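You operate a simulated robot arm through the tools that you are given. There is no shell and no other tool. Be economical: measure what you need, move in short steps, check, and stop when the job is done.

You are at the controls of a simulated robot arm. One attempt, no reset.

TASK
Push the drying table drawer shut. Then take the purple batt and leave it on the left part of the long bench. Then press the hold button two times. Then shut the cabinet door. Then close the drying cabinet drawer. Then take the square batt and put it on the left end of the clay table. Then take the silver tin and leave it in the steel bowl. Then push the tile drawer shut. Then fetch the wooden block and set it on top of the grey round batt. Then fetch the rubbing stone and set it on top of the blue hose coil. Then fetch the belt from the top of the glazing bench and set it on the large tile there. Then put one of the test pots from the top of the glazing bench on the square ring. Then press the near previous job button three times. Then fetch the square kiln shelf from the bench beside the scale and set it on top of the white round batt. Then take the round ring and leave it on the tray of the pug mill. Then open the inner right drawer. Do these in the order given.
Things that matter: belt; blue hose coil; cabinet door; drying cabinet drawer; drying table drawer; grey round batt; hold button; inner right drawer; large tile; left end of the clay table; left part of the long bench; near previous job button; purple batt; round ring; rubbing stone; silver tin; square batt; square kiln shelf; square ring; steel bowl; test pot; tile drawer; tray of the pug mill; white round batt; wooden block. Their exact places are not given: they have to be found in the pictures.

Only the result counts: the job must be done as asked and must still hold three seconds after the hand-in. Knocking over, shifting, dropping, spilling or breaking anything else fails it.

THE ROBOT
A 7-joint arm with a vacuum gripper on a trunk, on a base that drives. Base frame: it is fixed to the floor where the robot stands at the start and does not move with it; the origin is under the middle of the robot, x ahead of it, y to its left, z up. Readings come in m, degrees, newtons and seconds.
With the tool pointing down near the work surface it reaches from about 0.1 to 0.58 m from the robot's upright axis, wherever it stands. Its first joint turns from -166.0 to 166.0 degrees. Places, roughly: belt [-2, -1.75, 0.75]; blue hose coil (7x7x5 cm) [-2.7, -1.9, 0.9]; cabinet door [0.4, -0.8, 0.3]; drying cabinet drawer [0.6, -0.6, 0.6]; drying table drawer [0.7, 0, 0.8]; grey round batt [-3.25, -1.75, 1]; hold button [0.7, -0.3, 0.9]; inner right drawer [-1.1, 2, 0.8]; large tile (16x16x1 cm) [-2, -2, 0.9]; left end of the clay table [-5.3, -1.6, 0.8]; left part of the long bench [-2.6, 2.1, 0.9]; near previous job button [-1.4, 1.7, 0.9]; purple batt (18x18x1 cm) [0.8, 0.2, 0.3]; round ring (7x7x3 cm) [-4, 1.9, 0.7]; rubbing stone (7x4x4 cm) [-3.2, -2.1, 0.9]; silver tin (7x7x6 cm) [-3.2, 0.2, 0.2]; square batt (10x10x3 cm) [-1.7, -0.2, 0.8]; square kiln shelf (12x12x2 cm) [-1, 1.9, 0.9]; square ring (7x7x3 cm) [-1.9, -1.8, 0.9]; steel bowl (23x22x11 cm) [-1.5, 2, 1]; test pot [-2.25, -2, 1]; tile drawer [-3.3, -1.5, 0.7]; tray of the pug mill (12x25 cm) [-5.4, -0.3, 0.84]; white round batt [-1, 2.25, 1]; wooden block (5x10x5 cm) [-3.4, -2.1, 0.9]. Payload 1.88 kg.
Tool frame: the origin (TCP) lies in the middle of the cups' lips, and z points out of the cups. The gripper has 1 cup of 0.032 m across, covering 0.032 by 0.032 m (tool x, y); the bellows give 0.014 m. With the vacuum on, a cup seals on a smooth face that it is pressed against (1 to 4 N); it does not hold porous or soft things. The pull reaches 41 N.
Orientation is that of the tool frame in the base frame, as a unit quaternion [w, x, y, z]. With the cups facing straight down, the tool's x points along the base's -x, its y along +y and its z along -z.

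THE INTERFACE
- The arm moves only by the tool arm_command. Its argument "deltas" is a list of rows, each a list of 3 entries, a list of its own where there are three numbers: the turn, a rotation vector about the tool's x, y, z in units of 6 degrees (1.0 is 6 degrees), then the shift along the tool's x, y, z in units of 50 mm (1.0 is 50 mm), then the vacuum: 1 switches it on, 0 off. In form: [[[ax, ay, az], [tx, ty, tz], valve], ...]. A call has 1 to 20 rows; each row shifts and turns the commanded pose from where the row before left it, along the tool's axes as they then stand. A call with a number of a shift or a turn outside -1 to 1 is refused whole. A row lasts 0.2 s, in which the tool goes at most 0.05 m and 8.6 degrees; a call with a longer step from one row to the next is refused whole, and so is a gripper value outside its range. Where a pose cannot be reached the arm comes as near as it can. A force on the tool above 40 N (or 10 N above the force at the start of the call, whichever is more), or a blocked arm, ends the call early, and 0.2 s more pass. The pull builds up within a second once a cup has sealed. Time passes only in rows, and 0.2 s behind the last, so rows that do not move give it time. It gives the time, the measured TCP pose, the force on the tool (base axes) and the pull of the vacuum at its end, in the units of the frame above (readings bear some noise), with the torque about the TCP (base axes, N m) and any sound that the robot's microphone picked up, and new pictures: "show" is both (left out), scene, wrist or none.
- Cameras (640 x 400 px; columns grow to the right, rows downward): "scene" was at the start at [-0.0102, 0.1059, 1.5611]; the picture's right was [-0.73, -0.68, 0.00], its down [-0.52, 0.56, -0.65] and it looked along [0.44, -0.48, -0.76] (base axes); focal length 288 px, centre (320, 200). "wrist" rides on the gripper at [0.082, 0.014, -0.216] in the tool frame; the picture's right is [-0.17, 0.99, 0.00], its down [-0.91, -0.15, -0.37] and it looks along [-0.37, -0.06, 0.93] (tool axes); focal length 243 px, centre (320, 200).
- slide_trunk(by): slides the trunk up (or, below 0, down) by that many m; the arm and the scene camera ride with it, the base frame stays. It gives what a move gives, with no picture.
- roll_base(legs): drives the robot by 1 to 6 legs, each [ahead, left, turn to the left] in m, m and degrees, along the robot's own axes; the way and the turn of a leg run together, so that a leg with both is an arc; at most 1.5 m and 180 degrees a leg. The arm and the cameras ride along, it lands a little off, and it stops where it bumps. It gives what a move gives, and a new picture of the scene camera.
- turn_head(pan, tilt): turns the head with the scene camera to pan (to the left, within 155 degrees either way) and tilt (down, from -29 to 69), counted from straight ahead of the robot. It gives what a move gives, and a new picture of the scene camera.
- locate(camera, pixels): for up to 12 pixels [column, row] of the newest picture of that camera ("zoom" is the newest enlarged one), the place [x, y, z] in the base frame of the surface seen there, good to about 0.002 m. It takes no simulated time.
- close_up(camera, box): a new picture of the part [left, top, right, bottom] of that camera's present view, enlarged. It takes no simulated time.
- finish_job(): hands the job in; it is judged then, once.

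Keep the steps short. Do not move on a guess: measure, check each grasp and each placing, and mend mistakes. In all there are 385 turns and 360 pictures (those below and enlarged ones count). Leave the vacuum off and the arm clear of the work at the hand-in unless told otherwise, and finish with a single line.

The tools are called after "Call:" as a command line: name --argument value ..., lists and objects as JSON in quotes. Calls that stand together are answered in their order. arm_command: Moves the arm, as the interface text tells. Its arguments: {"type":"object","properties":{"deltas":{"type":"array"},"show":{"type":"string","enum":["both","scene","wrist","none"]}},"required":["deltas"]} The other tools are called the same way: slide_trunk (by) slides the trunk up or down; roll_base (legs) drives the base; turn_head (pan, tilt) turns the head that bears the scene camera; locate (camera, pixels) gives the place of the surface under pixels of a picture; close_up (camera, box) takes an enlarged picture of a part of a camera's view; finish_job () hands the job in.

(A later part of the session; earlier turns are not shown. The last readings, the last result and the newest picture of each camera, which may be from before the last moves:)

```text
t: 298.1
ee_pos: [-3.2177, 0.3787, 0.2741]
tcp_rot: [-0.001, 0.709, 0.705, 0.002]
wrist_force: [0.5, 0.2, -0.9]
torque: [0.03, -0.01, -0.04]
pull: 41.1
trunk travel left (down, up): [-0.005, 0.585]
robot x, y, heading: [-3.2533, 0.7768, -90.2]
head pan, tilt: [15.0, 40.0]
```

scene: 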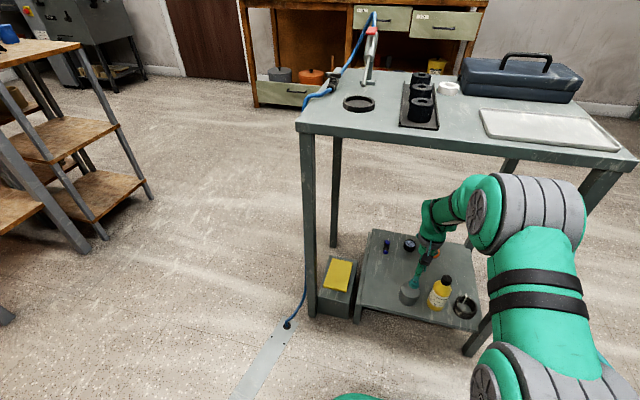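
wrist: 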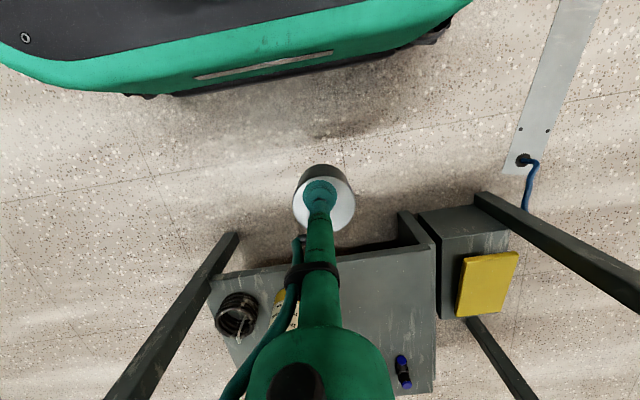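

Tin held. Raise up and carry to the steel bowl on the long bench.

Call:
slide_trunk --by 0.4

Call:
slide_trunk --by 0.18

Call:
arm_command --deltas '[[[0, 0, 0], [0, 0, -0.8], 1], [[0, 0, 0], [0, 0, -0.8], 1], [[0, 0, 0], [0, 0, -0.8], 1], [[0, 0, 0], [0, 0, -0.8], 1], [[0, 0, 0], [0, 0, -0.8], 1], [[0, 0, 0], [0, 0, -0.8], 1], [[0, 0, 0], [0, 0, -0.4], 1]]' --show "none"

Call:
roll_base --legs '[[-0.1, 0, 0], [0, 1.4, 0]]'

```text
t: 301.9
ee_pos: [-3.2182, 0.3791, 0.6747]
tcp_rot: [0.0, 0.709, 0.705, 0.002]
wrist_force: [0.4, -0.4, -0.6]
torque: [0.03, 0.01, -0.02]
pull: 40.9
trunk travel left (down, up): [-0.405, 0.185]
robot x, y, heading: [-3.2496, 0.7784, -90.1]
head pan, tilt: [15.0, 40.0]
```

```text
t: 303.9
ee_pos: [-3.219, 0.3777, 0.8534]
tcp_rot: [-0.001, 0.709, 0.705, 0.002]
wrist_force: [0.5, -0.3, -0.5]
torque: [-0.03, 0.03, -0.02]
pull: 40.8
trunk travel left (down, up): [-0.585, 0.005]
robot x, y, heading: [-3.2508, 0.7759, -90.3]
head pan, tilt: [15.0, 40.0]
```

```text
t: 305.5
ee_pos: [-3.2196, 0.3791, 1.1134]
tcp_rot: [-0.001, 0.709, 0.705, 0.002]
wrist_force: [0.3, 0.3, -0.9]
torque: [-0.02, -0.03, -0.01]
pull: 40.6
trunk travel left (down, up): [-0.585, 0.005]
robot x, y, heading: [-3.2509, 0.7759, -89.9]
head pan, tilt: [15.0, 40.0]
```

```text
t: 313.2
ee_pos: [-1.8288, 0.4557, 1.1138]
tcp_rot: [0.0, 0.718, 0.696, 0.001]
wrist_force: [-0.8, -0.2, -1.5]
torque: [0.03, -0.02, -0.01]
pull: 40.7
trunk travel left (down, up): [-0.585, 0.005]
robot x, y, heading: [-1.8544, 0.8539, -91.5]
head pan, tilt: [15.0, 40.0]
```

scene: 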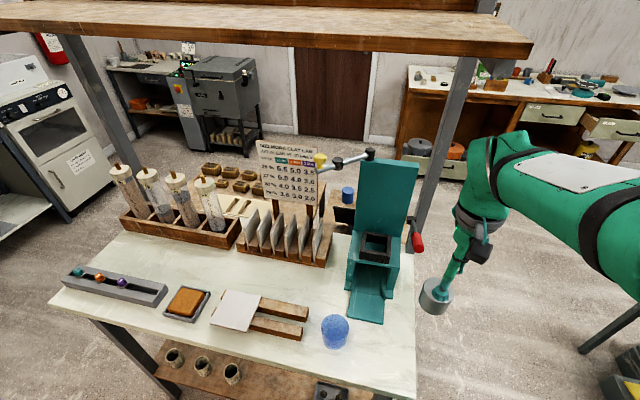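

Call:
roll_base --legs '[[0, 0, -90], [0, 0, -88.5], [0.2, -0.25, 0]]'

Call:
turn_head --pan -10 --tilt 40

```text
t: 314.9
ee_pos: [-1.9233, 0.478, 1.1122]
tcp_rot: [0.0, 0.808, 0.59, 0.002]
wrist_force: [0.5, 0.9, -0.6]
torque: [0.01, -0.05, 0.0]
pull: 40.2
trunk travel left (down, up): [-0.585, 0.005]
robot x, y, heading: [-1.8351, 0.8685, -107.5]
head pan, tilt: [15.0, 40.0]
stopped in leg 1: the robot was blocked; the commanded pose is now the measured one
```

scene: 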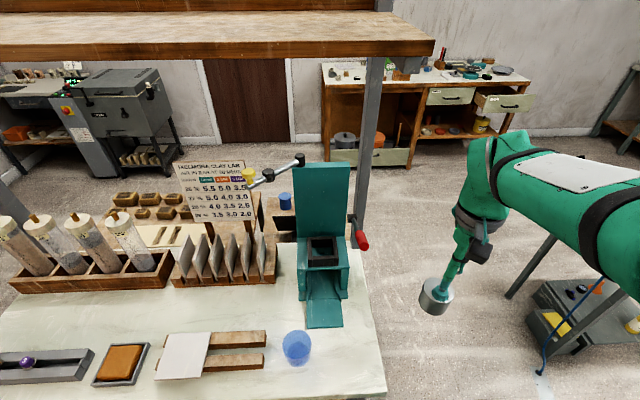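

```text
t: 315.8
ee_pos: [-1.923, 0.4781, 1.1126]
tcp_rot: [0.0, 0.808, 0.589, 0.001]
wrist_force: [-0.1, 0.7, -1.7]
torque: [0.03, -0.01, -0.01]
pull: 40.7
trunk travel left (down, up): [-0.585, 0.005]
robot x, y, heading: [-1.8334, 0.8715, -107.4]
head pan, tilt: [-10.0, 40.0]
```

scene: 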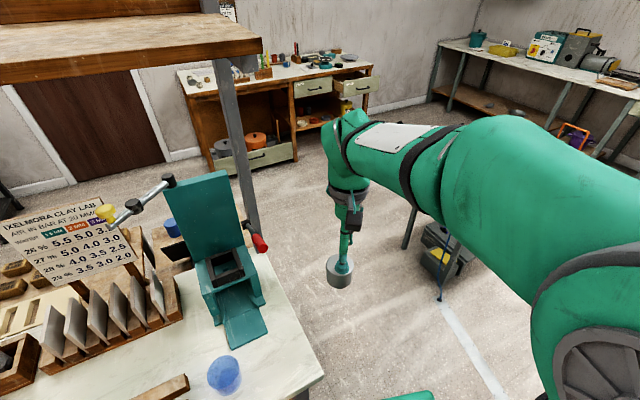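

Base corner met the island. Back away from it, then turn.

Call:
roll_base --legs '[[-0.27, 0, 0], [0, 0, -82], [0, 0, -80]]'

Call:
turn_head --pan -10 --tilt 45

```text
t: 324.7
ee_pos: [-1.7936, 1.5256, 1.1132]
tcp_rot: [0.002, 0.711, -0.703, 0.001]
wrist_force: [0.3, 0.8, -1.2]
torque: [0.0, 0.01, -0.01]
pull: 40.3
trunk travel left (down, up): [-0.585, 0.005]
robot x, y, heading: [-1.7526, 1.1272, 91.0]
head pan, tilt: [-10.0, 40.0]
```

scene: 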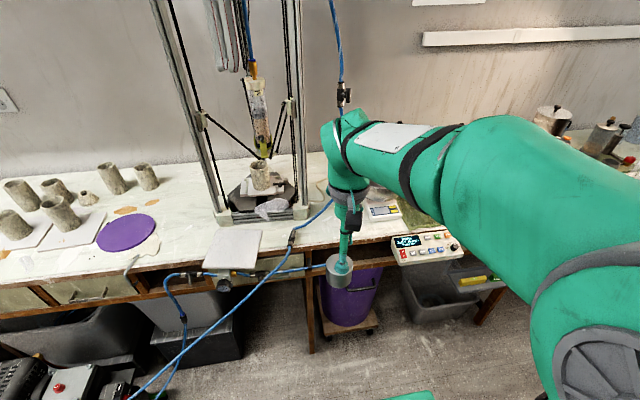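

```text
t: 325.3
ee_pos: [-1.7926, 1.5265, 1.1126]
tcp_rot: [0.001, 0.711, -0.704, 0.001]
wrist_force: [-0.6, -1.0, -1.5]
torque: [-0.06, -0.02, 0.0]
pull: 40.9
trunk travel left (down, up): [-0.585, 0.005]
robot x, y, heading: [-1.7519, 1.1294, 90.7]
head pan, tilt: [-10.0, 45.0]
```

scene: 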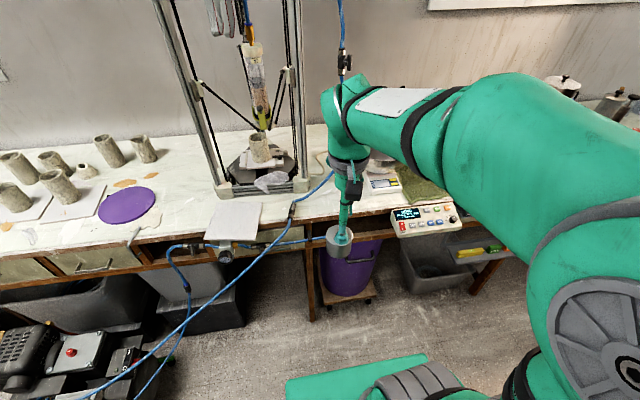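

Call:
roll_base --legs '[[0, -0.3, 0]]'

Call:
close_up --camera "wrist" --box '[0, 0, 640, 400]'

```text
t: 327.4
ee_pos: [-1.4868, 1.53, 1.1132]
tcp_rot: [0.003, 0.712, -0.702, 0.0]
wrist_force: [0.4, -0.3, -1.5]
torque: [-0.02, 0.01, -0.01]
pull: 41.2
trunk travel left (down, up): [-0.585, 0.005]
robot x, y, heading: [-1.4491, 1.1336, 90.7]
head pan, tilt: [-10.0, 45.0]
```

scene: 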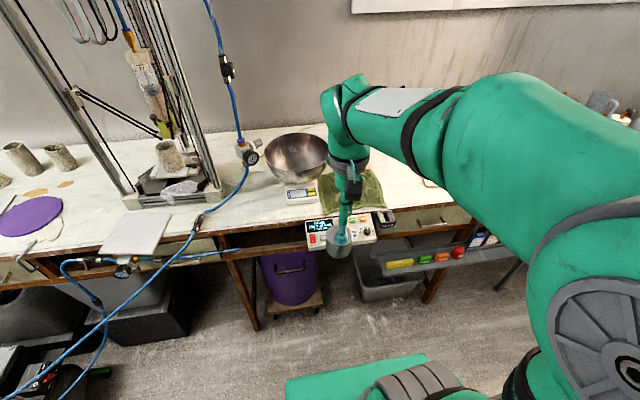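

```text
1.00 times, centred on (320, 200) of wrist (not enlarged: the box is as wide or as high as the picture)
```

zoom: 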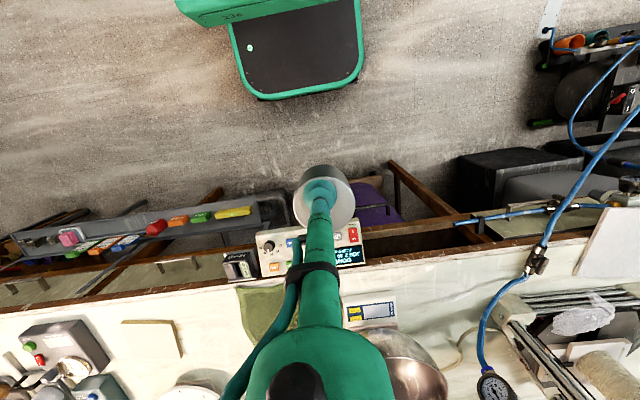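

Bowl visible at scene (296,158). Measure the rim and interior.

Call:
locate --camera "scene" --pixels '[[266, 157], [328, 150], [300, 135], [298, 182], [298, 165], [290, 150], [245, 152], [230, 70], [310, 172]]'

Call:
close_up --camera "scene" --box '[220, 100, 400, 260]'

```text
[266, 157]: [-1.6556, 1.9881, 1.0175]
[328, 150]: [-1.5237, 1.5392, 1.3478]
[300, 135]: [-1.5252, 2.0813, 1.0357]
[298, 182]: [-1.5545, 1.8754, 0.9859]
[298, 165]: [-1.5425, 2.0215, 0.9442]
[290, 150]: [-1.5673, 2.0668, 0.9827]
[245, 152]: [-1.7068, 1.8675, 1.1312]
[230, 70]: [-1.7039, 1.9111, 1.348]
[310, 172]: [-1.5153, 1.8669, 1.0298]
```

```text
2.50 times, centred on (310, 180) of scene
```

zoom: 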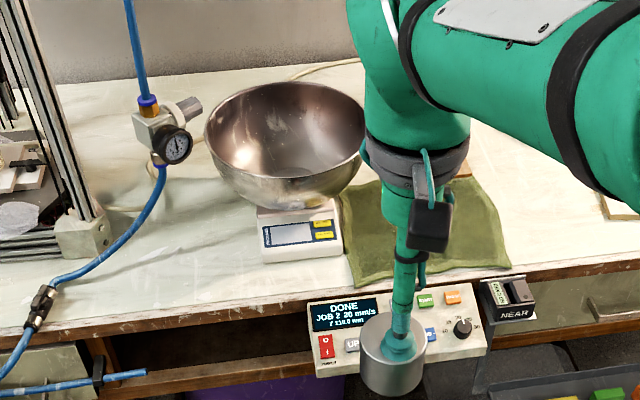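

Bowl centre ≈ (−1.54, 1.975), rim z≈1.035, bottom ≈0.94. Drive ahead 0.25 m.

Call:
roll_base --legs '[[0.25, 0, 0]]'

Call:
arm_command --deltas '[[[0, 0, 0], [-0.7, 0.3, -0.3], 1], [[0, 0, 0], [-0.8, 0.3, 0], 1], [[0, 0, 0], [-0.8, 0.3, 0], 1], [[0, 0, 0], [-0.8, 0.1, 0], 1]]'

```text
t: 329.2
ee_pos: [-1.4889, 1.7797, 1.1135]
tcp_rot: [0.002, 0.71, -0.704, 0.001]
wrist_force: [-0.7, -0.5, -1.3]
torque: [-0.05, 0.0, -0.02]
pull: 40.1
trunk travel left (down, up): [-0.585, 0.005]
robot x, y, heading: [-1.4506, 1.3796, 90.5]
head pan, tilt: [-10.0, 45.0]
```

scene: 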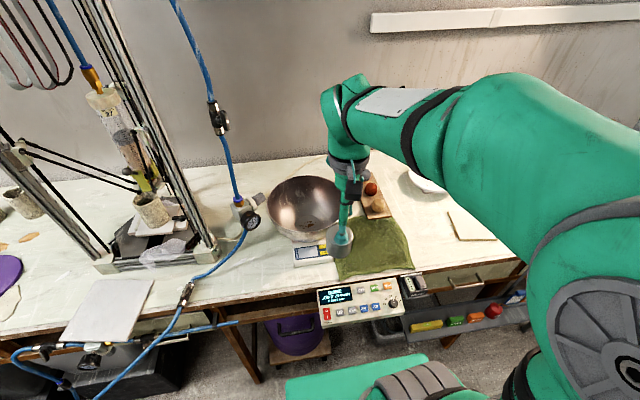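

```text
t: 330.2
ee_pos: [-1.5419, 1.9329, 1.1274]
tcp_rot: [0.002, 0.71, -0.704, 0.001]
wrist_force: [-0.7, 0.0, -0.8]
torque: [0.01, 0.01, 0.01]
pull: 40.7
trunk travel left (down, up): [-0.585, 0.005]
robot x, y, heading: [-1.4508, 1.3809, 90.6]
head pan, tilt: [-10.0, 45.0]
```

scene: 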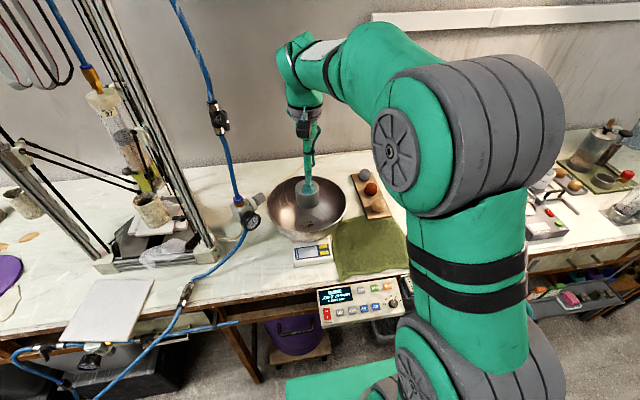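
wrist: 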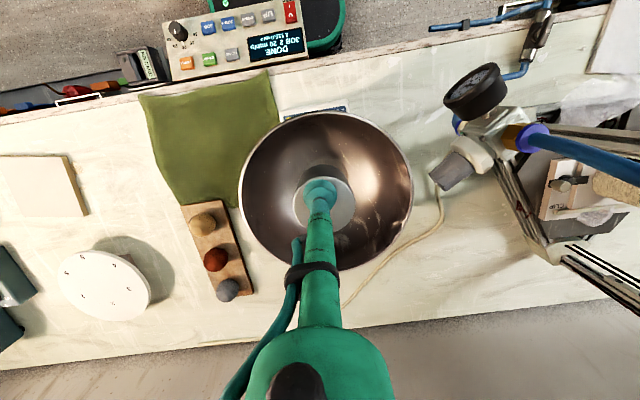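

Call:
locate --camera "wrist" --pixels '[[242, 195], [411, 190], [318, 115], [365, 258], [270, 245], [330, 150], [275, 180], [380, 200]]'

```text
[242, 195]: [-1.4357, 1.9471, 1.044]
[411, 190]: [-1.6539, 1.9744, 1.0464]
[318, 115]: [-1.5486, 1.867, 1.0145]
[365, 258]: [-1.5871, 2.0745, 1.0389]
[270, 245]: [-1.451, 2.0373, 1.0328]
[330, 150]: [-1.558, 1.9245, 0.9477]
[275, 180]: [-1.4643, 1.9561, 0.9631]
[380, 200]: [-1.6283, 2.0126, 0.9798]
```

Bowl centre (−1.545, 1.972). Move 4 cm on and lower the tin inside.

Call:
arm_command --deltas '[[[0, 0, 0], [-0.8, 0.05, 0], 1], [[0, 0, 0], [0, 0, 0.7], 1], [[0, 0, 0], [0, 0, 0.7], 1], [[0, 0, 0], [0, 0, 0.6], 1], [[0, 0, 0], [0, 0, 0.2], 1], [[0, 0, 0], [0, 0, 0.1], 1]]'

```text
t: 331.6
ee_pos: [-1.5434, 1.9728, 1.0111]
tcp_rot: [0.002, 0.71, -0.705, 0.0]
wrist_force: [0.0, 0.1, -1.3]
torque: [-0.03, 0.0, 0.05]
pull: 41.2
trunk travel left (down, up): [-0.585, 0.005]
robot x, y, heading: [-1.4536, 1.3814, 90.6]
head pan, tilt: [-10.0, 45.0]
```

scene: 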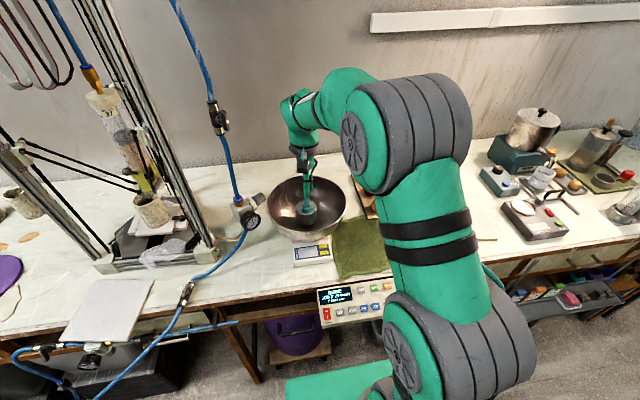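
wrist: 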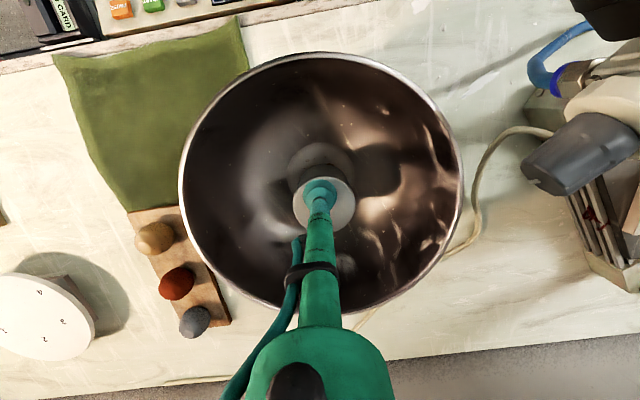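

Call:
arm_command --deltas '[[[0, 0, 0], [0, 0, 0.08], 1], [[0, 0, 0], [0, 0, 0.06], 1], [[0, 0, 0], [0, 0, 0.06], 1], [[0, 0, 0], [0, 0, 0.06], 1]]' --show "none"

```text
t: 332.6
ee_pos: [-1.5451, 1.9741, 1.0008]
tcp_rot: [0.002, 0.71, -0.705, 0.001]
wrist_force: [0.0, -0.8, -2.2]
torque: [-0.04, -0.02, 0.01]
pull: 40.3
trunk travel left (down, up): [-0.585, 0.005]
robot x, y, heading: [-1.4517, 1.3851, 90.6]
head pan, tilt: [-10.0, 45.0]
```

Call:
arm_command --deltas '[[[0, 0, 0], [0, 0, 0.05], 1], [[0, 0, 0], [0, 0, 0.05], 1], [[0, 0, 0], [0, 0, 0], 1]]' --show "none"

```text
t: 333.4
ee_pos: [-1.5444, 1.9749, 0.9954]
tcp_rot: [0.002, 0.71, -0.704, 0.0]
wrist_force: [0.4, -2.0, 7.5]
torque: [0.07, -0.05, -0.03]
pull: 41.1
trunk travel left (down, up): [-0.585, 0.005]
robot x, y, heading: [-1.4493, 1.3782, 90.4]
head pan, tilt: [-10.0, 45.0]
```

Contact with the bowl bottom. Release and lift straight up.

Call:
arm_command --deltas '[[[0, 0, 0], [0, 0, 0], 0], [[0, 0, 0], [0, 0, 0], 0], [[0, 0, 0], [0, 0, 0], 0], [[0, 0, 0], [0, 0, 0], 0], [[0, 0, 0], [0, 0, -0.2], 0], [[0, 0, 0], [0, 0, -0.7], 0], [[0, 0, 0], [0, 0, -0.8], 0], [[0, 0, 0], [0, 0, -0.8], 0], [[0, 0, 0], [0, 0, -0.8], 0]]'

```text
t: 335.4
ee_pos: [-1.543, 1.9745, 1.1605]
tcp_rot: [0.001, 0.709, -0.705, 0.001]
wrist_force: [-0.3, -0.6, 0.0]
torque: [0.0, 0.01, -0.01]
pull: 0.0
trunk travel left (down, up): [-0.585, 0.005]
robot x, y, heading: [-1.4479, 1.3797, 90.2]
head pan, tilt: [-10.0, 45.0]
```

scene: 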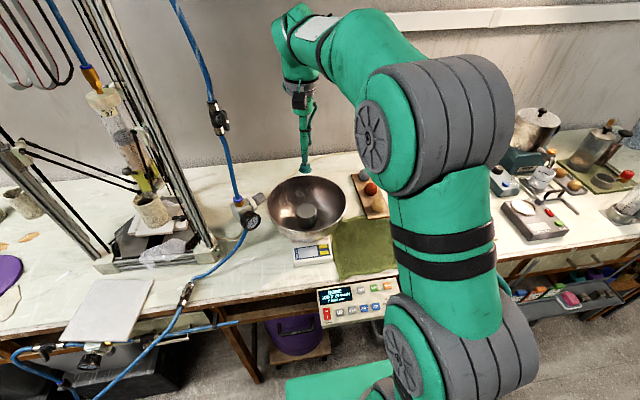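
wrist: 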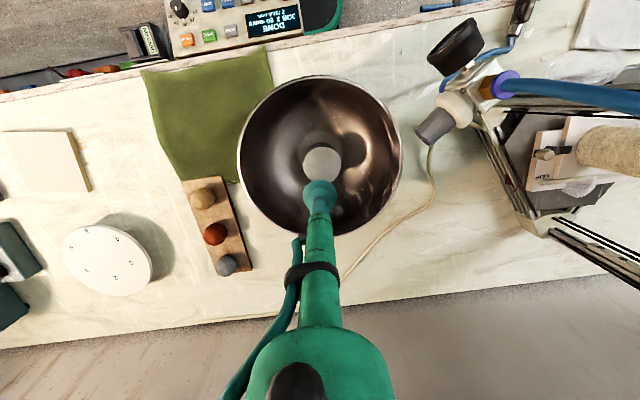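

Tin is in the bowl. Retract and drive to the glazing bench.

Call:
arm_command --deltas '[[[0, 0, 0], [0.8, 0, 0], 0], [[0, 0, 0], [0.8, 0, 0], 0], [[0, 0, 0], [0.8, 0, 0], 0], [[0, 0, 0], [0.8, 0, 0], 0], [[0, 0, 0], [0.8, -0.3, 0], 0], [[0, 0, 0], [0.8, -0.5, 0], 0], [[0, 0, 0], [0, -0.8, 0], 0]]' --show "none"

Call:
roll_base --legs '[[-0.35, 0, 0], [0, 0.88, 0], [-1.45, 0, 0]]'

Call:
turn_head --pan 150 --tilt 35

```text
t: 337.0
ee_pos: [-1.4577, 1.735, 1.1607]
tcp_rot: [0.002, 0.71, -0.704, 0.0]
wrist_force: [-0.7, -0.4, 0.4]
torque: [0.08, -0.04, -0.01]
pull: 0.1
trunk travel left (down, up): [-0.585, 0.005]
robot x, y, heading: [-1.453, 1.3774, 90.9]
head pan, tilt: [-10.0, 45.0]
```

```text
t: 350.3
ee_pos: [-2.3159, -0.0602, 1.1601]
tcp_rot: [0.002, 0.712, -0.703, 0.0]
wrist_force: [-0.8, 0.1, 0.2]
torque: [-0.01, -0.01, 0.01]
pull: 0.1
trunk travel left (down, up): [-0.585, 0.005]
robot x, y, heading: [-2.3035, -0.4131, 91.0]
head pan, tilt: [-10.0, 45.0]
```

scene: 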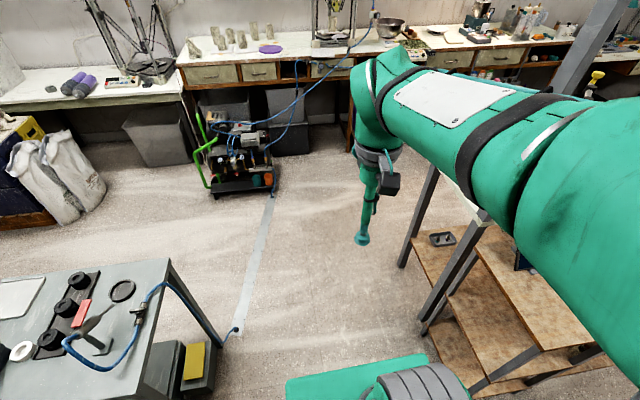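

```text
t: 352.8
ee_pos: [-2.3172, -0.0609, 1.1595]
tcp_rot: [0.001, 0.712, -0.702, 0.0]
wrist_force: [-0.5, -0.1, -0.3]
torque: [0.0, 0.0, 0.0]
pull: 0.1
trunk travel left (down, up): [-0.585, 0.005]
robot x, y, heading: [-2.3089, -0.4138, 90.8]
head pan, tilt: [150.0, 35.0]
```

scene: 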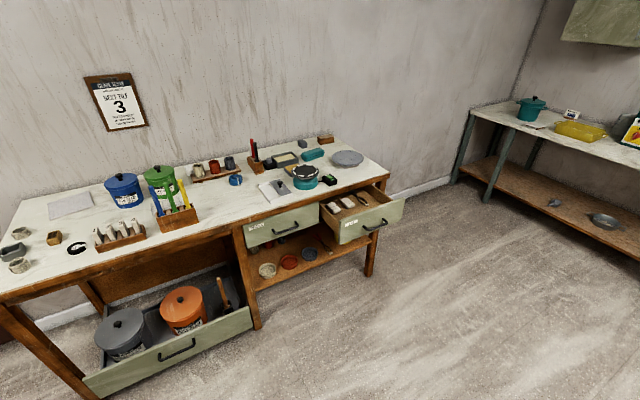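

Call:
close_up --camera "scene" --box '[230, 130, 420, 280]'

Call:
close_up --camera "scene" --box '[0, 150, 260, 300]'

Call:
locate --camera "scene" --pixels '[[375, 225], [342, 240], [402, 200], [320, 205], [380, 190], [347, 157], [302, 173], [313, 153], [332, 180], [302, 145], [325, 138], [287, 157]]'

```text
2.67 times, centred on (325, 205) of scene
```

zoom: 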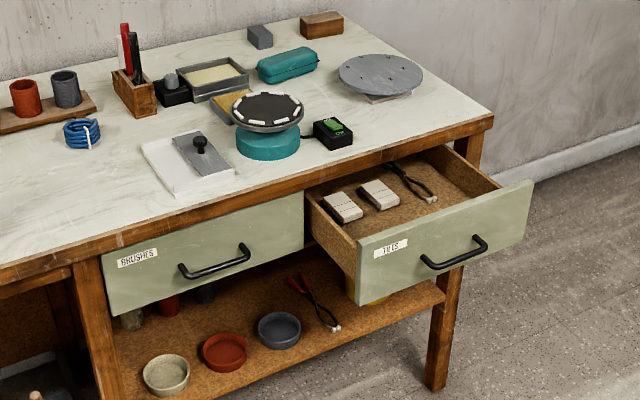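

```text
2.46 times, centred on (130, 225) of scene
```

zoom: 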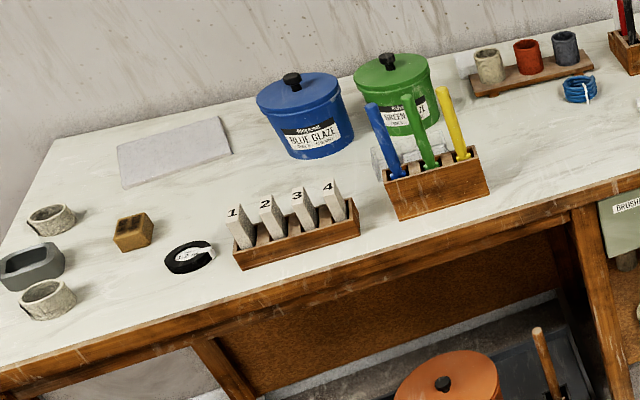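

```text
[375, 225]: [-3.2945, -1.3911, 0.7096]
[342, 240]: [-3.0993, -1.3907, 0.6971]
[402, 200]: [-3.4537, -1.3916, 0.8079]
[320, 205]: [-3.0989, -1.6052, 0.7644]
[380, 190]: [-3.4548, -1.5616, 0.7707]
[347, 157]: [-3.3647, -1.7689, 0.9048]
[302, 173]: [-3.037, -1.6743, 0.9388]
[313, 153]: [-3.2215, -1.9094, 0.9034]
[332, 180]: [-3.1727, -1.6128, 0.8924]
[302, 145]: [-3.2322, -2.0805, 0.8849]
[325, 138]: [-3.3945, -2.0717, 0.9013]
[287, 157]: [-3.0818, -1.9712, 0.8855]
```

The TILES drawer front is at y≈−1.391 (x −3.45…−3.10); the closed plane is y≈−1.605 (brushes drawer). Drive to face it.

Call:
roll_base --legs '[[0, 0, 90], [0, 0, 89], [0.5, 0, 0], [0, -0.94, 0]]'

Call:
turn_head --pan -25 --tilt 45

```text
t: 367.7
ee_pos: [-3.2617, -1.241, 1.1606]
tcp_rot: [-0.001, 0.724, 0.69, 0.001]
wrist_force: [0.0, 0.0, 0.1]
torque: [-0.01, 0.01, 0.0]
pull: 0.1
trunk travel left (down, up): [-0.585, 0.005]
robot x, y, heading: [-3.2473, -0.8866, -92.5]
head pan, tilt: [150.0, 35.0]
```

scene: 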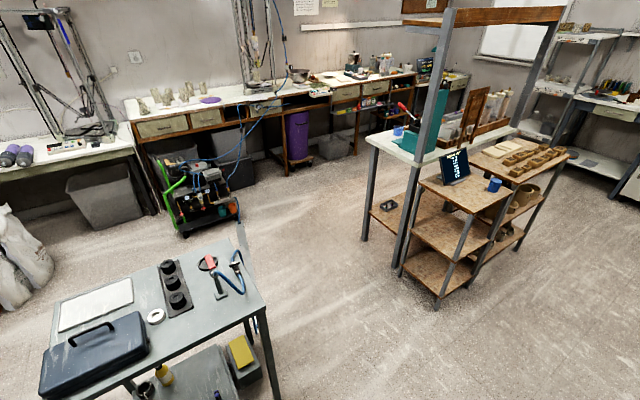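

```text
t: 370.4
ee_pos: [-3.2616, -1.2408, 1.1609]
tcp_rot: [0.0, 0.723, 0.691, 0.002]
wrist_force: [0.5, -0.1, 0.9]
torque: [0.01, -0.02, 0.02]
pull: 0.1
trunk travel left (down, up): [-0.585, 0.005]
robot x, y, heading: [-3.2477, -0.8887, -92.5]
head pan, tilt: [-25.0, 45.0]
```

scene: 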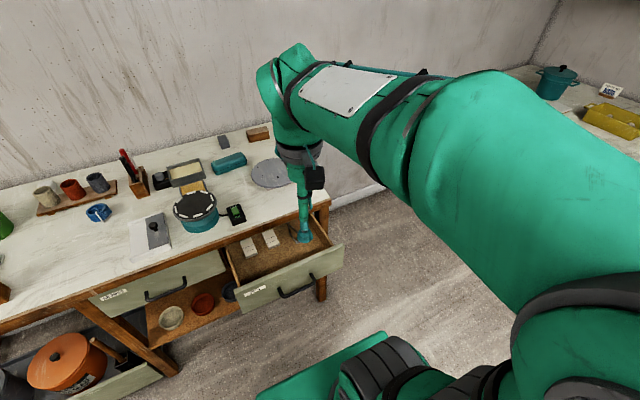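

Call:
roll_base --legs '[[0.02, 0, 2.5]]'

Call:
slide_trunk --by -0.18

Call:
arm_command --deltas '[[[0, 0, 0], [-0.4, 0.6, 0.8], 0], [[0, 0, 0], [-0.4, 0.6, 0.8], 0], [[0, 0, 0], [-0.4, 0.6, 0.6], 0], [[0, -1, 0], [0, 0, 0], 0], [[0, -1, 0], [0, 0, 0], 0], [[0, -1, 0], [0, 0, 0], 0], [[0, -1, 0], [0, 0, 0], 0]]'

```text
t: 371.2
ee_pos: [-3.2464, -1.2615, 1.1597]
tcp_rot: [-0.001, 0.708, 0.706, 0.002]
wrist_force: [0.4, 0.4, 0.1]
torque: [0.01, -0.01, -0.01]
pull: 0.1
trunk travel left (down, up): [-0.585, 0.005]
robot x, y, heading: [-3.252, -0.9114, -90.3]
head pan, tilt: [-25.0, 45.0]
```

scene: 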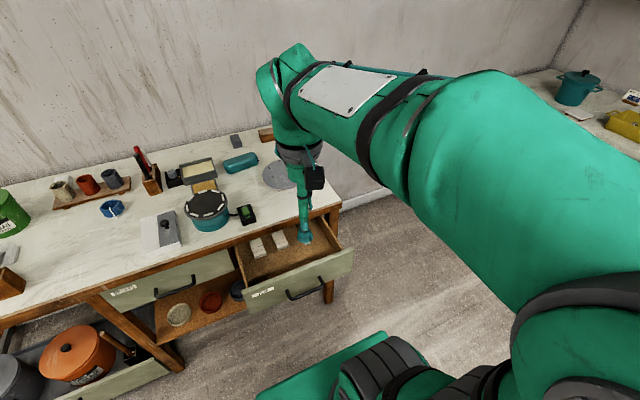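

```text
t: 373.2
ee_pos: [-3.2463, -1.2609, 0.981]
tcp_rot: [0.0, 0.708, 0.706, 0.003]
wrist_force: [-0.1, 0.2, 0.5]
torque: [0.03, 0.0, 0.01]
pull: 0.0
trunk travel left (down, up): [-0.405, 0.185]
robot x, y, heading: [-3.2494, -0.9104, -90.0]
head pan, tilt: [-25.0, 45.0]
```

```text
refused: row 1 steps farther than a row can; nothing moved
```

Call:
arm_command --deltas '[[[0, 0, 0], [-0.35, 0.45, 0.6], 0], [[0, 0, 0], [-0.35, 0.45, 0.6], 0], [[0, 0, 0], [-0.35, 0.45, 0.6], 0], [[0, 0, 0], [-0.1, 0.45, 0.7], 0], [[0, -1, 0], [0, 0, 0], 0], [[0, -1, 0], [0, 0, 0], 0], [[0, -1, 0], [0, 0, 0], 0], [[0, -1, 0], [0, 0, 0], 0]]'

```text
t: 375.0
ee_pos: [-3.158, -1.316, 0.8489]
tcp_rot: [0.138, 0.697, 0.689, -0.142]
wrist_force: [0.3, 0.6, -0.5]
torque: [0.0, -0.01, -0.02]
pull: 0.0
trunk travel left (down, up): [-0.405, 0.185]
robot x, y, heading: [-3.2518, -0.908, -90.2]
head pan, tilt: [-25.0, 45.0]
```

scene: 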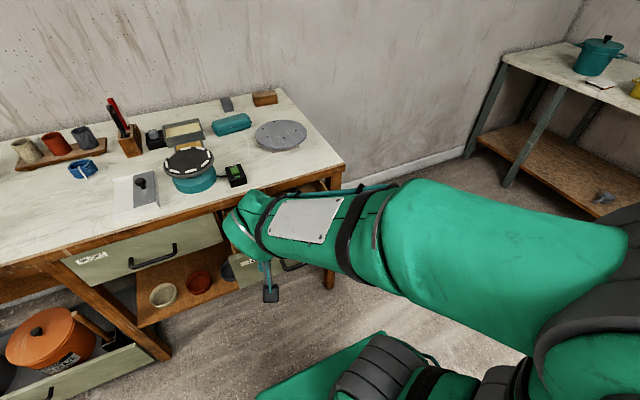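
wrist: 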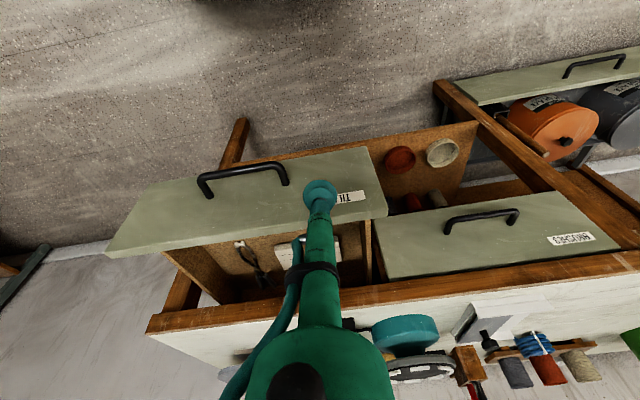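

Tilt is 23°. Lower to z≈0.765 and tilt a bit more, then push slowly.

Call:
arm_command --deltas '[[[0, 0, 0], [0.35, 0.1, 0.8], 0], [[0, 0, 0], [0.35, 0.1, 0.8], 0], [[0, -1, 0], [0, 0, 0], 0], [[0, 0, 0], [-0.4, 0, 0.2], 0], [[0, 0, 0], [-0.2, 0, 0.12], 0], [[0, 0, 0], [-0.2, 0, 0.12], 0], [[0, 0, 0], [-0.2, 0, 0.12], 0], [[0, 0, 0], [-0.2, 0, 0.12], 0], [[0, 0, 0], [-0.2, 0, 0.12], 0], [[0, 0, 0], [-0.2, 0, 0.12], 0]]'

```text
t: 377.2
ee_pos: [-3.1478, -1.4105, 0.7682]
tcp_rot: [0.182, 0.685, 0.682, -0.182]
wrist_force: [-0.7, 0.0, -0.6]
torque: [0.02, 0.02, 0.01]
pull: 0.0
trunk travel left (down, up): [-0.405, 0.185]
robot x, y, heading: [-3.2522, -0.9017, -89.8]
head pan, tilt: [-25.0, 45.0]
```

scene: 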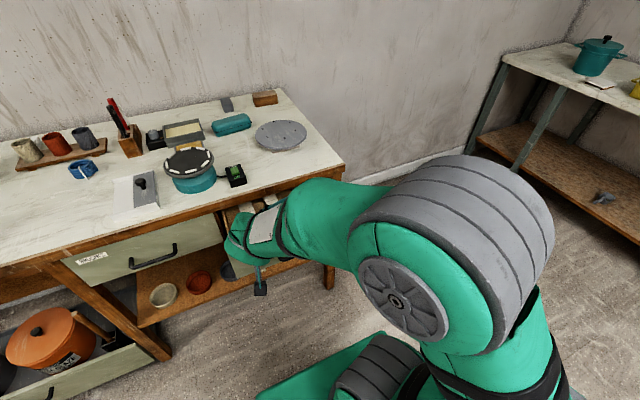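
wrist: 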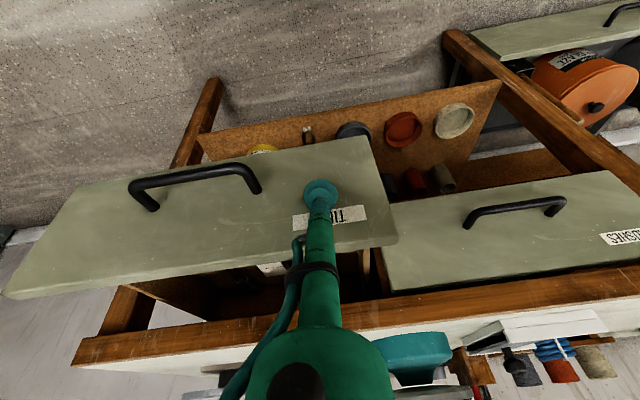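

Call:
arm_command --deltas '[[[0, 0, 0], [-0.2, 0, 0.12], 0], [[0, 0, 0], [-0.2, 0, 0.12], 0], [[0, 0, 0], [-0.2, 0, 0.12], 0], [[0, 0, 0], [-0.2, 0, 0.12], 0], [[0, 0, 0], [-0.2, 0, 0.12], 0], [[0, 0, 0], [-0.2, 0, 0.12], 0], [[0, 0, 0], [-0.2, 0, 0.12], 0], [[0, 0, 0], [-0.2, 0, 0.12], 0], [[0, 0, 0], [-0.2, 0, 0.12], 0], [[0, 0, 0], [-0.2, 0, 0.12], 0], [[0, 0, 0], [-0.2, 0, 0.12], 0], [[0, 0, 0], [-0.2, 0, 0.12], 0]]'

```text
t: 379.8
ee_pos: [-3.146, -1.5508, 0.7662]
tcp_rot: [0.182, 0.684, 0.683, -0.181]
wrist_force: [0.2, 0.0, 0.9]
torque: [-0.03, -0.04, -0.01]
pull: 0.0
trunk travel left (down, up): [-0.405, 0.185]
robot x, y, heading: [-3.2507, -0.9086, -89.8]
head pan, tilt: [-25.0, 45.0]
```

scene: 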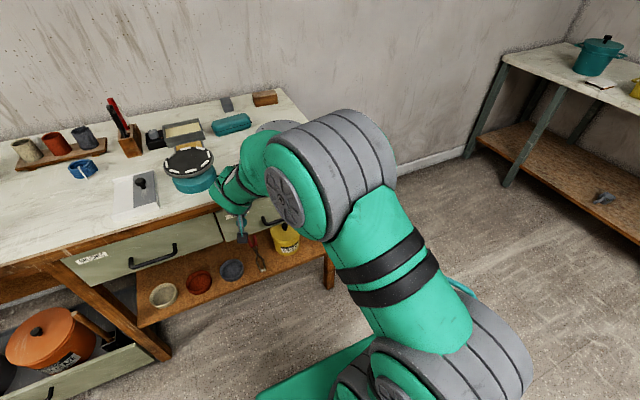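
wrist: 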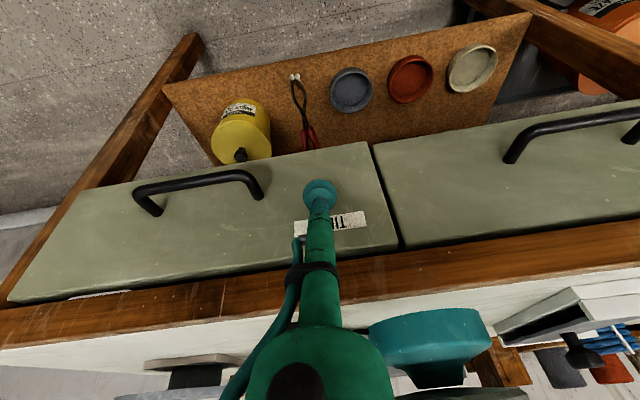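

Call:
arm_command --deltas '[[[0, 0, 0], [-0.15, 0, 0.09], 0], [[0, 0, 0], [-0.15, 0, 0.09], 0], [[0, 0, 0], [-0.1, 0, 0.06], 0], [[0, 0, 0], [-0.1, 0, 0.06], 0], [[0, 0, 0], [-0.1, 0, 0.06], 0], [[0, 0, 0], [-0.1, 0, 0.06], 0], [[0, 0, 0], [-0.1, 0, 0.06], 0], [[0, 0, 0], [-0.1, 0, 0.06], 0]]' --show "wrist"

Call:
locate --camera "wrist" --pixels '[[100, 240], [260, 230], [450, 200], [550, 190]]'

```text
t: 381.0
ee_pos: [-3.1471, -1.5753, 0.7553]
tcp_rot: [0.173, 0.687, 0.683, -0.176]
wrist_force: [0.3, 11.1, 3.2]
torque: [-0.25, 0.05, -0.01]
pull: 0.1
trunk travel left (down, up): [-0.405, 0.185]
robot x, y, heading: [-3.2489, -0.9042, -89.9]
head pan, tilt: [-25.0, 45.0]
stopped in row 6: the force on the tool passed its limit at 45 N (the readings are from after the stop); the commanded pose is now the measured one
```

wrist: 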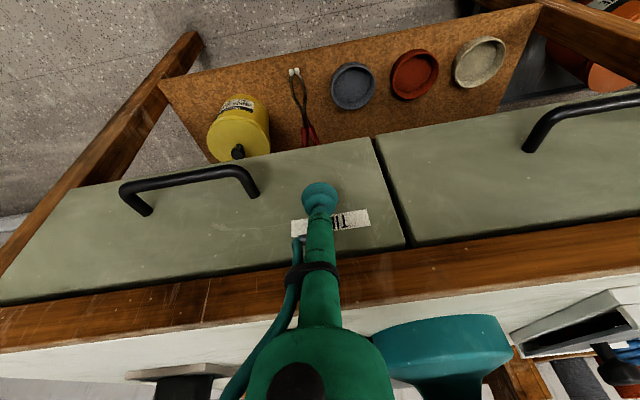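

```text
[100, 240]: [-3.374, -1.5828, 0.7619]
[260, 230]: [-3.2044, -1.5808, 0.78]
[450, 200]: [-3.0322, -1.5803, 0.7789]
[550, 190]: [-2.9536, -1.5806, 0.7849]
```

Flush with the neighbouring drawer (y≈−1.581): shut. Retreat, level the tool, raise the trunk.

Call:
arm_command --deltas '[[[0, 0, 0], [0.7, 0, -0.4], 0], [[0, 0, 0], [0.7, 0, -0.4], 0], [[0, 0, 0], [0.7, 0, -0.4], 0], [[0, 0, 0], [0.7, 0, -0.4], 0], [[0, 0, 0], [0.7, 0, -0.4], 0], [[0, 1, 0], [0, 0, 0], 0], [[0, 1, 0], [0, 0, 0], 0], [[0, 1, 0], [0, 0, 0], 0], [[0, 1, 0], [0, 0, 0], 0], [[0, 0.75, 0], [0, 0, 0], 0]]' --show "none"

Call:
slide_trunk --by 0.18

Call:
arm_command --deltas '[[[0, 0, 0], [0, 0, -0.8], 0], [[0, 0, 0], [0, 0, -0.8], 0], [[0, 0, 0], [0, 0, -0.8], 0], [[0, 0, 0], [0, 0, -0.8], 0], [[0, 0, 0], [-0.8, -0.4, 0], 0], [[0, 0, 0], [-0.8, -0.4, 0], 0], [[0, 0, 0], [-0.8, -0.4, 0], 0], [[0, 0, 0], [-0.8, -0.4, 0], 0], [[0, 0, 0], [-0.8, -0.4, 0], 0]]'

```text
t: 383.2
ee_pos: [-3.1467, -1.3767, 0.7615]
tcp_rot: [0.001, 0.709, 0.705, -0.001]
wrist_force: [0.3, 0.2, 0.3]
torque: [-0.02, 0.02, 0.01]
pull: 0.1
trunk travel left (down, up): [-0.405, 0.185]
robot x, y, heading: [-3.2495, -0.9043, -89.8]
head pan, tilt: [-25.0, 45.0]
```

```text
t: 385.2
ee_pos: [-3.1451, -1.3764, 0.9415]
tcp_rot: [0.002, 0.709, 0.705, -0.001]
wrist_force: [0.3, -0.3, -0.4]
torque: [0.01, -0.01, -0.01]
pull: 0.0
trunk travel left (down, up): [-0.585, 0.005]
robot x, y, heading: [-3.2513, -0.905, -89.9]
head pan, tilt: [-25.0, 45.0]
```

```text
t: 387.2
ee_pos: [-3.2481, -1.5759, 1.0997]
tcp_rot: [0.001, 0.709, 0.705, -0.001]
wrist_force: [-0.7, -0.1, -0.7]
torque: [-0.01, 0.01, 0.0]
pull: 0.1
trunk travel left (down, up): [-0.585, 0.005]
robot x, y, heading: [-3.251, -0.9095, -89.9]
head pan, tilt: [-25.0, 45.0]
```

scene: 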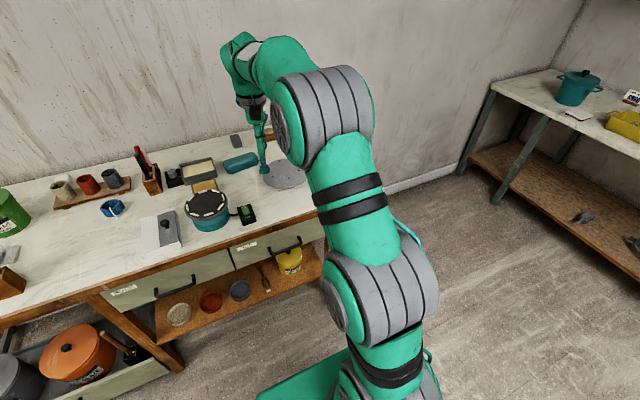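
wrist: 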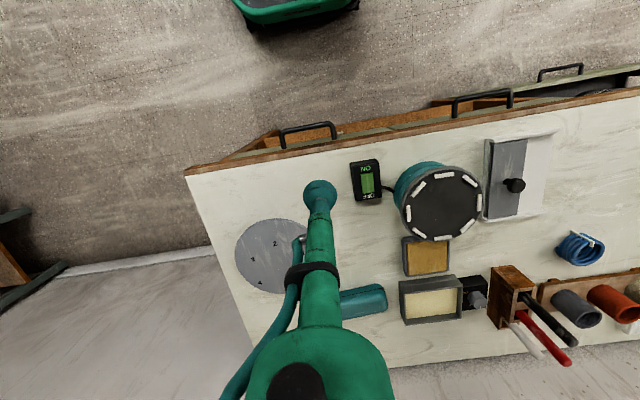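

Call:
locate --camera "wrist" --pixels '[[190, 172], [252, 350], [275, 220], [240, 255], [305, 255], [270, 290], [270, 255], [30, 265]]'

Call:
locate --camera "scene" --pixels '[[237, 142], [233, 136], [241, 136], [236, 150], [112, 210]]'

```text
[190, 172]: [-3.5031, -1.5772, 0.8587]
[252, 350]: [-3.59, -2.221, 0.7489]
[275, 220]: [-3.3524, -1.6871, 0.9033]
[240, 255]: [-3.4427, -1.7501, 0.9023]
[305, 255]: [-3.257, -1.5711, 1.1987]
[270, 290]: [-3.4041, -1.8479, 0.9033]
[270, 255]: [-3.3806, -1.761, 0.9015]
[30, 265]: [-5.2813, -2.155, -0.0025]
```

```text
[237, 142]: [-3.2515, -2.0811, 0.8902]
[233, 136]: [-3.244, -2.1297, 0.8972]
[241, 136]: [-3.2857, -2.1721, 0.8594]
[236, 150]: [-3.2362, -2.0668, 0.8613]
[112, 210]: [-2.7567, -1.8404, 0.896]
```

Table's right end is x≈−3.505 and wall at y≈−2.22; working from the end puts block, stone and grey batt in reach. Retract and drive there.

Call:
arm_command --deltas '[[[0, 0, 0], [0.8, 0, 0], 0], [[0, 0, 0], [0.8, 0, 0], 0], [[0, 0, 0], [0.8, 0, 0], 0], [[0, 0, 0], [0.8, 0, 0], 0], [[0, 0, 0], [0.8, 0, 0], 0], [[0, 0, 0], [0.8, 0, 0], 0], [[0, 0, 0], [0.5, 0, 0], 0]]' --show "none"

Call:
roll_base --legs '[[0, -0.75, 0], [0.3, 0, 0], [0, 0, 90], [0, -0.6, 0]]'

Call:
turn_head --pan -10 --tilt 45

```text
t: 388.8
ee_pos: [-3.2447, -1.308, 1.1007]
tcp_rot: [0.002, 0.709, 0.705, -0.001]
wrist_force: [0.0, -0.3, -0.7]
torque: [0.04, 0.01, -0.02]
pull: 0.0
trunk travel left (down, up): [-0.585, 0.005]
robot x, y, heading: [-3.2485, -0.9053, -90.0]
head pan, tilt: [-25.0, 45.0]
```

```text
t: 401.3
ee_pos: [-3.6022, -1.7991, 1.0976]
tcp_rot: [0.002, 0.008, 1.0, -0.001]
wrist_force: [-1.0, -0.4, 0.3]
torque: [-0.02, 0.01, -0.01]
pull: 0.0
trunk travel left (down, up): [-0.585, 0.005]
robot x, y, heading: [-4.0063, -1.8007, -0.6]
head pan, tilt: [-25.0, 45.0]
```

scene: 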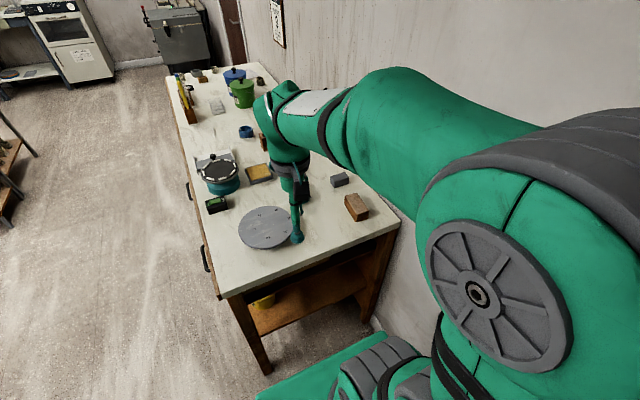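

```text
t: 402.1
ee_pos: [-3.6023, -1.799, 1.0994]
tcp_rot: [0.002, 0.008, 1.0, 0.0]
wrist_force: [0.8, -0.2, -0.4]
torque: [0.0, -0.01, -0.01]
pull: 0.1
trunk travel left (down, up): [-0.585, 0.005]
robot x, y, heading: [-4.0063, -1.7982, -0.5]
head pan, tilt: [-10.0, 45.0]
```

scene: 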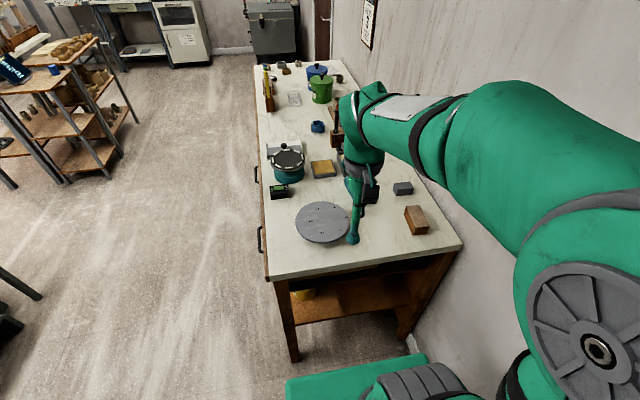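

Good view. Locate block (416,214), stone (403,189), grey batt (323,222).

Call:
close_up --camera "scene" --box '[260, 130, 460, 280]'

Call:
locate --camera "zoom" --pixels '[[475, 230], [505, 258], [545, 245], [505, 292], [515, 235], [455, 175], [480, 170], [463, 188], [200, 290], [115, 290], [275, 290], [200, 235]]'

```text
2.67 times, centred on (360, 205) of scene
```

zoom: 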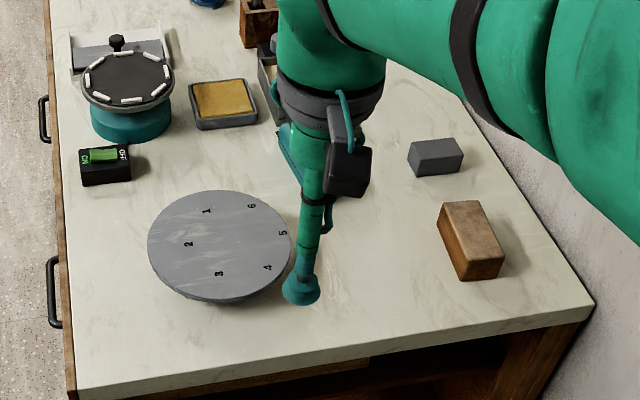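

```text
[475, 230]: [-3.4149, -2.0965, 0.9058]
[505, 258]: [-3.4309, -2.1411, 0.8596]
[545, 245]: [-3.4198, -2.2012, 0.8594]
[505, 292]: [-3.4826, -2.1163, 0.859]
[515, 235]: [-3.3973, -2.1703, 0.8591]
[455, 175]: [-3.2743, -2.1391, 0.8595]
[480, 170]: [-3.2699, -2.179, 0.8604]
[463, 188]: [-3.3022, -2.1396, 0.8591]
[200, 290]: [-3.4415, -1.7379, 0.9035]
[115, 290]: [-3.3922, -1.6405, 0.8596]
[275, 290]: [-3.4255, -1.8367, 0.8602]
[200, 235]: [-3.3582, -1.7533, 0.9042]
```

Call:
locate --camera "zoom" --pixels '[[446, 208], [476, 203], [500, 250], [470, 258], [472, 230], [415, 148], [448, 140], [460, 152], [428, 160], [438, 150], [219, 243], [152, 243]]'

Call:
locate --camera "zoom" --pixels '[[286, 240], [215, 193], [222, 297], [130, 60], [185, 130]]'

```text
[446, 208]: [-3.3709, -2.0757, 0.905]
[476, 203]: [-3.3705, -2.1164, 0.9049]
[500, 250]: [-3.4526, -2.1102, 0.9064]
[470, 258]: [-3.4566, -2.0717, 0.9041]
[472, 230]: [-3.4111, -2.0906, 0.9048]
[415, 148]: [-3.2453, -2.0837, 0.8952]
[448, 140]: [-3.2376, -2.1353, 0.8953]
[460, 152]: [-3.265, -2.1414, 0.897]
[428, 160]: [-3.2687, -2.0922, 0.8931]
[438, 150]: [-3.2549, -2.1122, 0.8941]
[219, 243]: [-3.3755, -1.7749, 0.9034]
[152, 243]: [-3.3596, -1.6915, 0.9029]
```

```text
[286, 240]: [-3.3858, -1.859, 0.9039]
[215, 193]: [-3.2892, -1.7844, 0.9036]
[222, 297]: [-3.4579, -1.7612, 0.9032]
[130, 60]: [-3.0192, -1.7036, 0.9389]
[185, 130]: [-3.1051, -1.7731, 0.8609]
```

Call:
arm_command --deltas '[[[0, 0, 0], [-0.55, -0.8, 0], 0], [[0, 0, 0], [-0.55, -0.8, 0], 0], [[0, 0, 0], [-0.55, -0.8, 0], 0], [[0, 0, 0], [-0.55, -0.8, 0], 0], [[0, 0, 0], [-0.55, -0.8, 0], 0], [[0, 0, 0], [-0.55, -0.8, 0], 0], [[0, 0, 0], [-0.53, -0.8, 0], 0], [[0, 0, 0], [0, -0.26, 0.8], 0], [[0, 0, 0], [0, 0, 0.9], 0], [[0, 0, 0], [0, 0, 0.9], 0]]'

```text
t: 404.3
ee_pos: [-3.4145, -2.097, 0.9693]
tcp_rot: [0.002, 0.008, 1.0, -0.001]
wrist_force: [0.6, 0.6, 0.1]
torque: [-0.05, -0.01, -0.01]
pull: 0.1
trunk travel left (down, up): [-0.585, 0.005]
robot x, y, heading: [-4.0072, -1.8014, -0.3]
head pan, tilt: [-10.0, 45.0]
```

scene: 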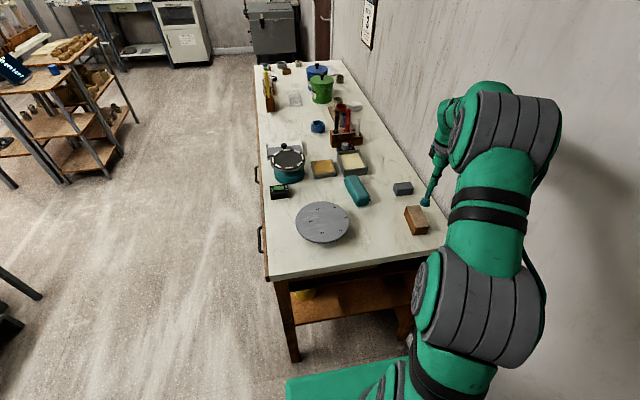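
wrist: 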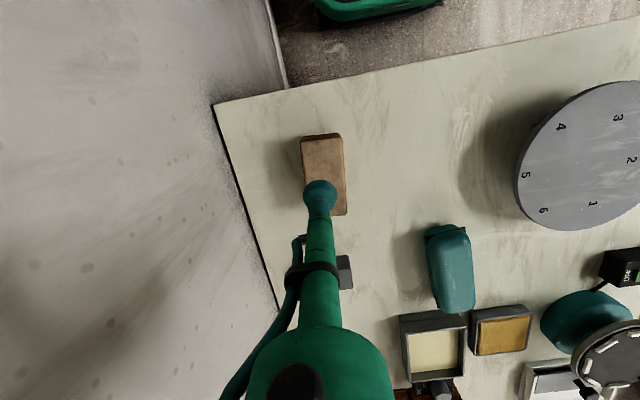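

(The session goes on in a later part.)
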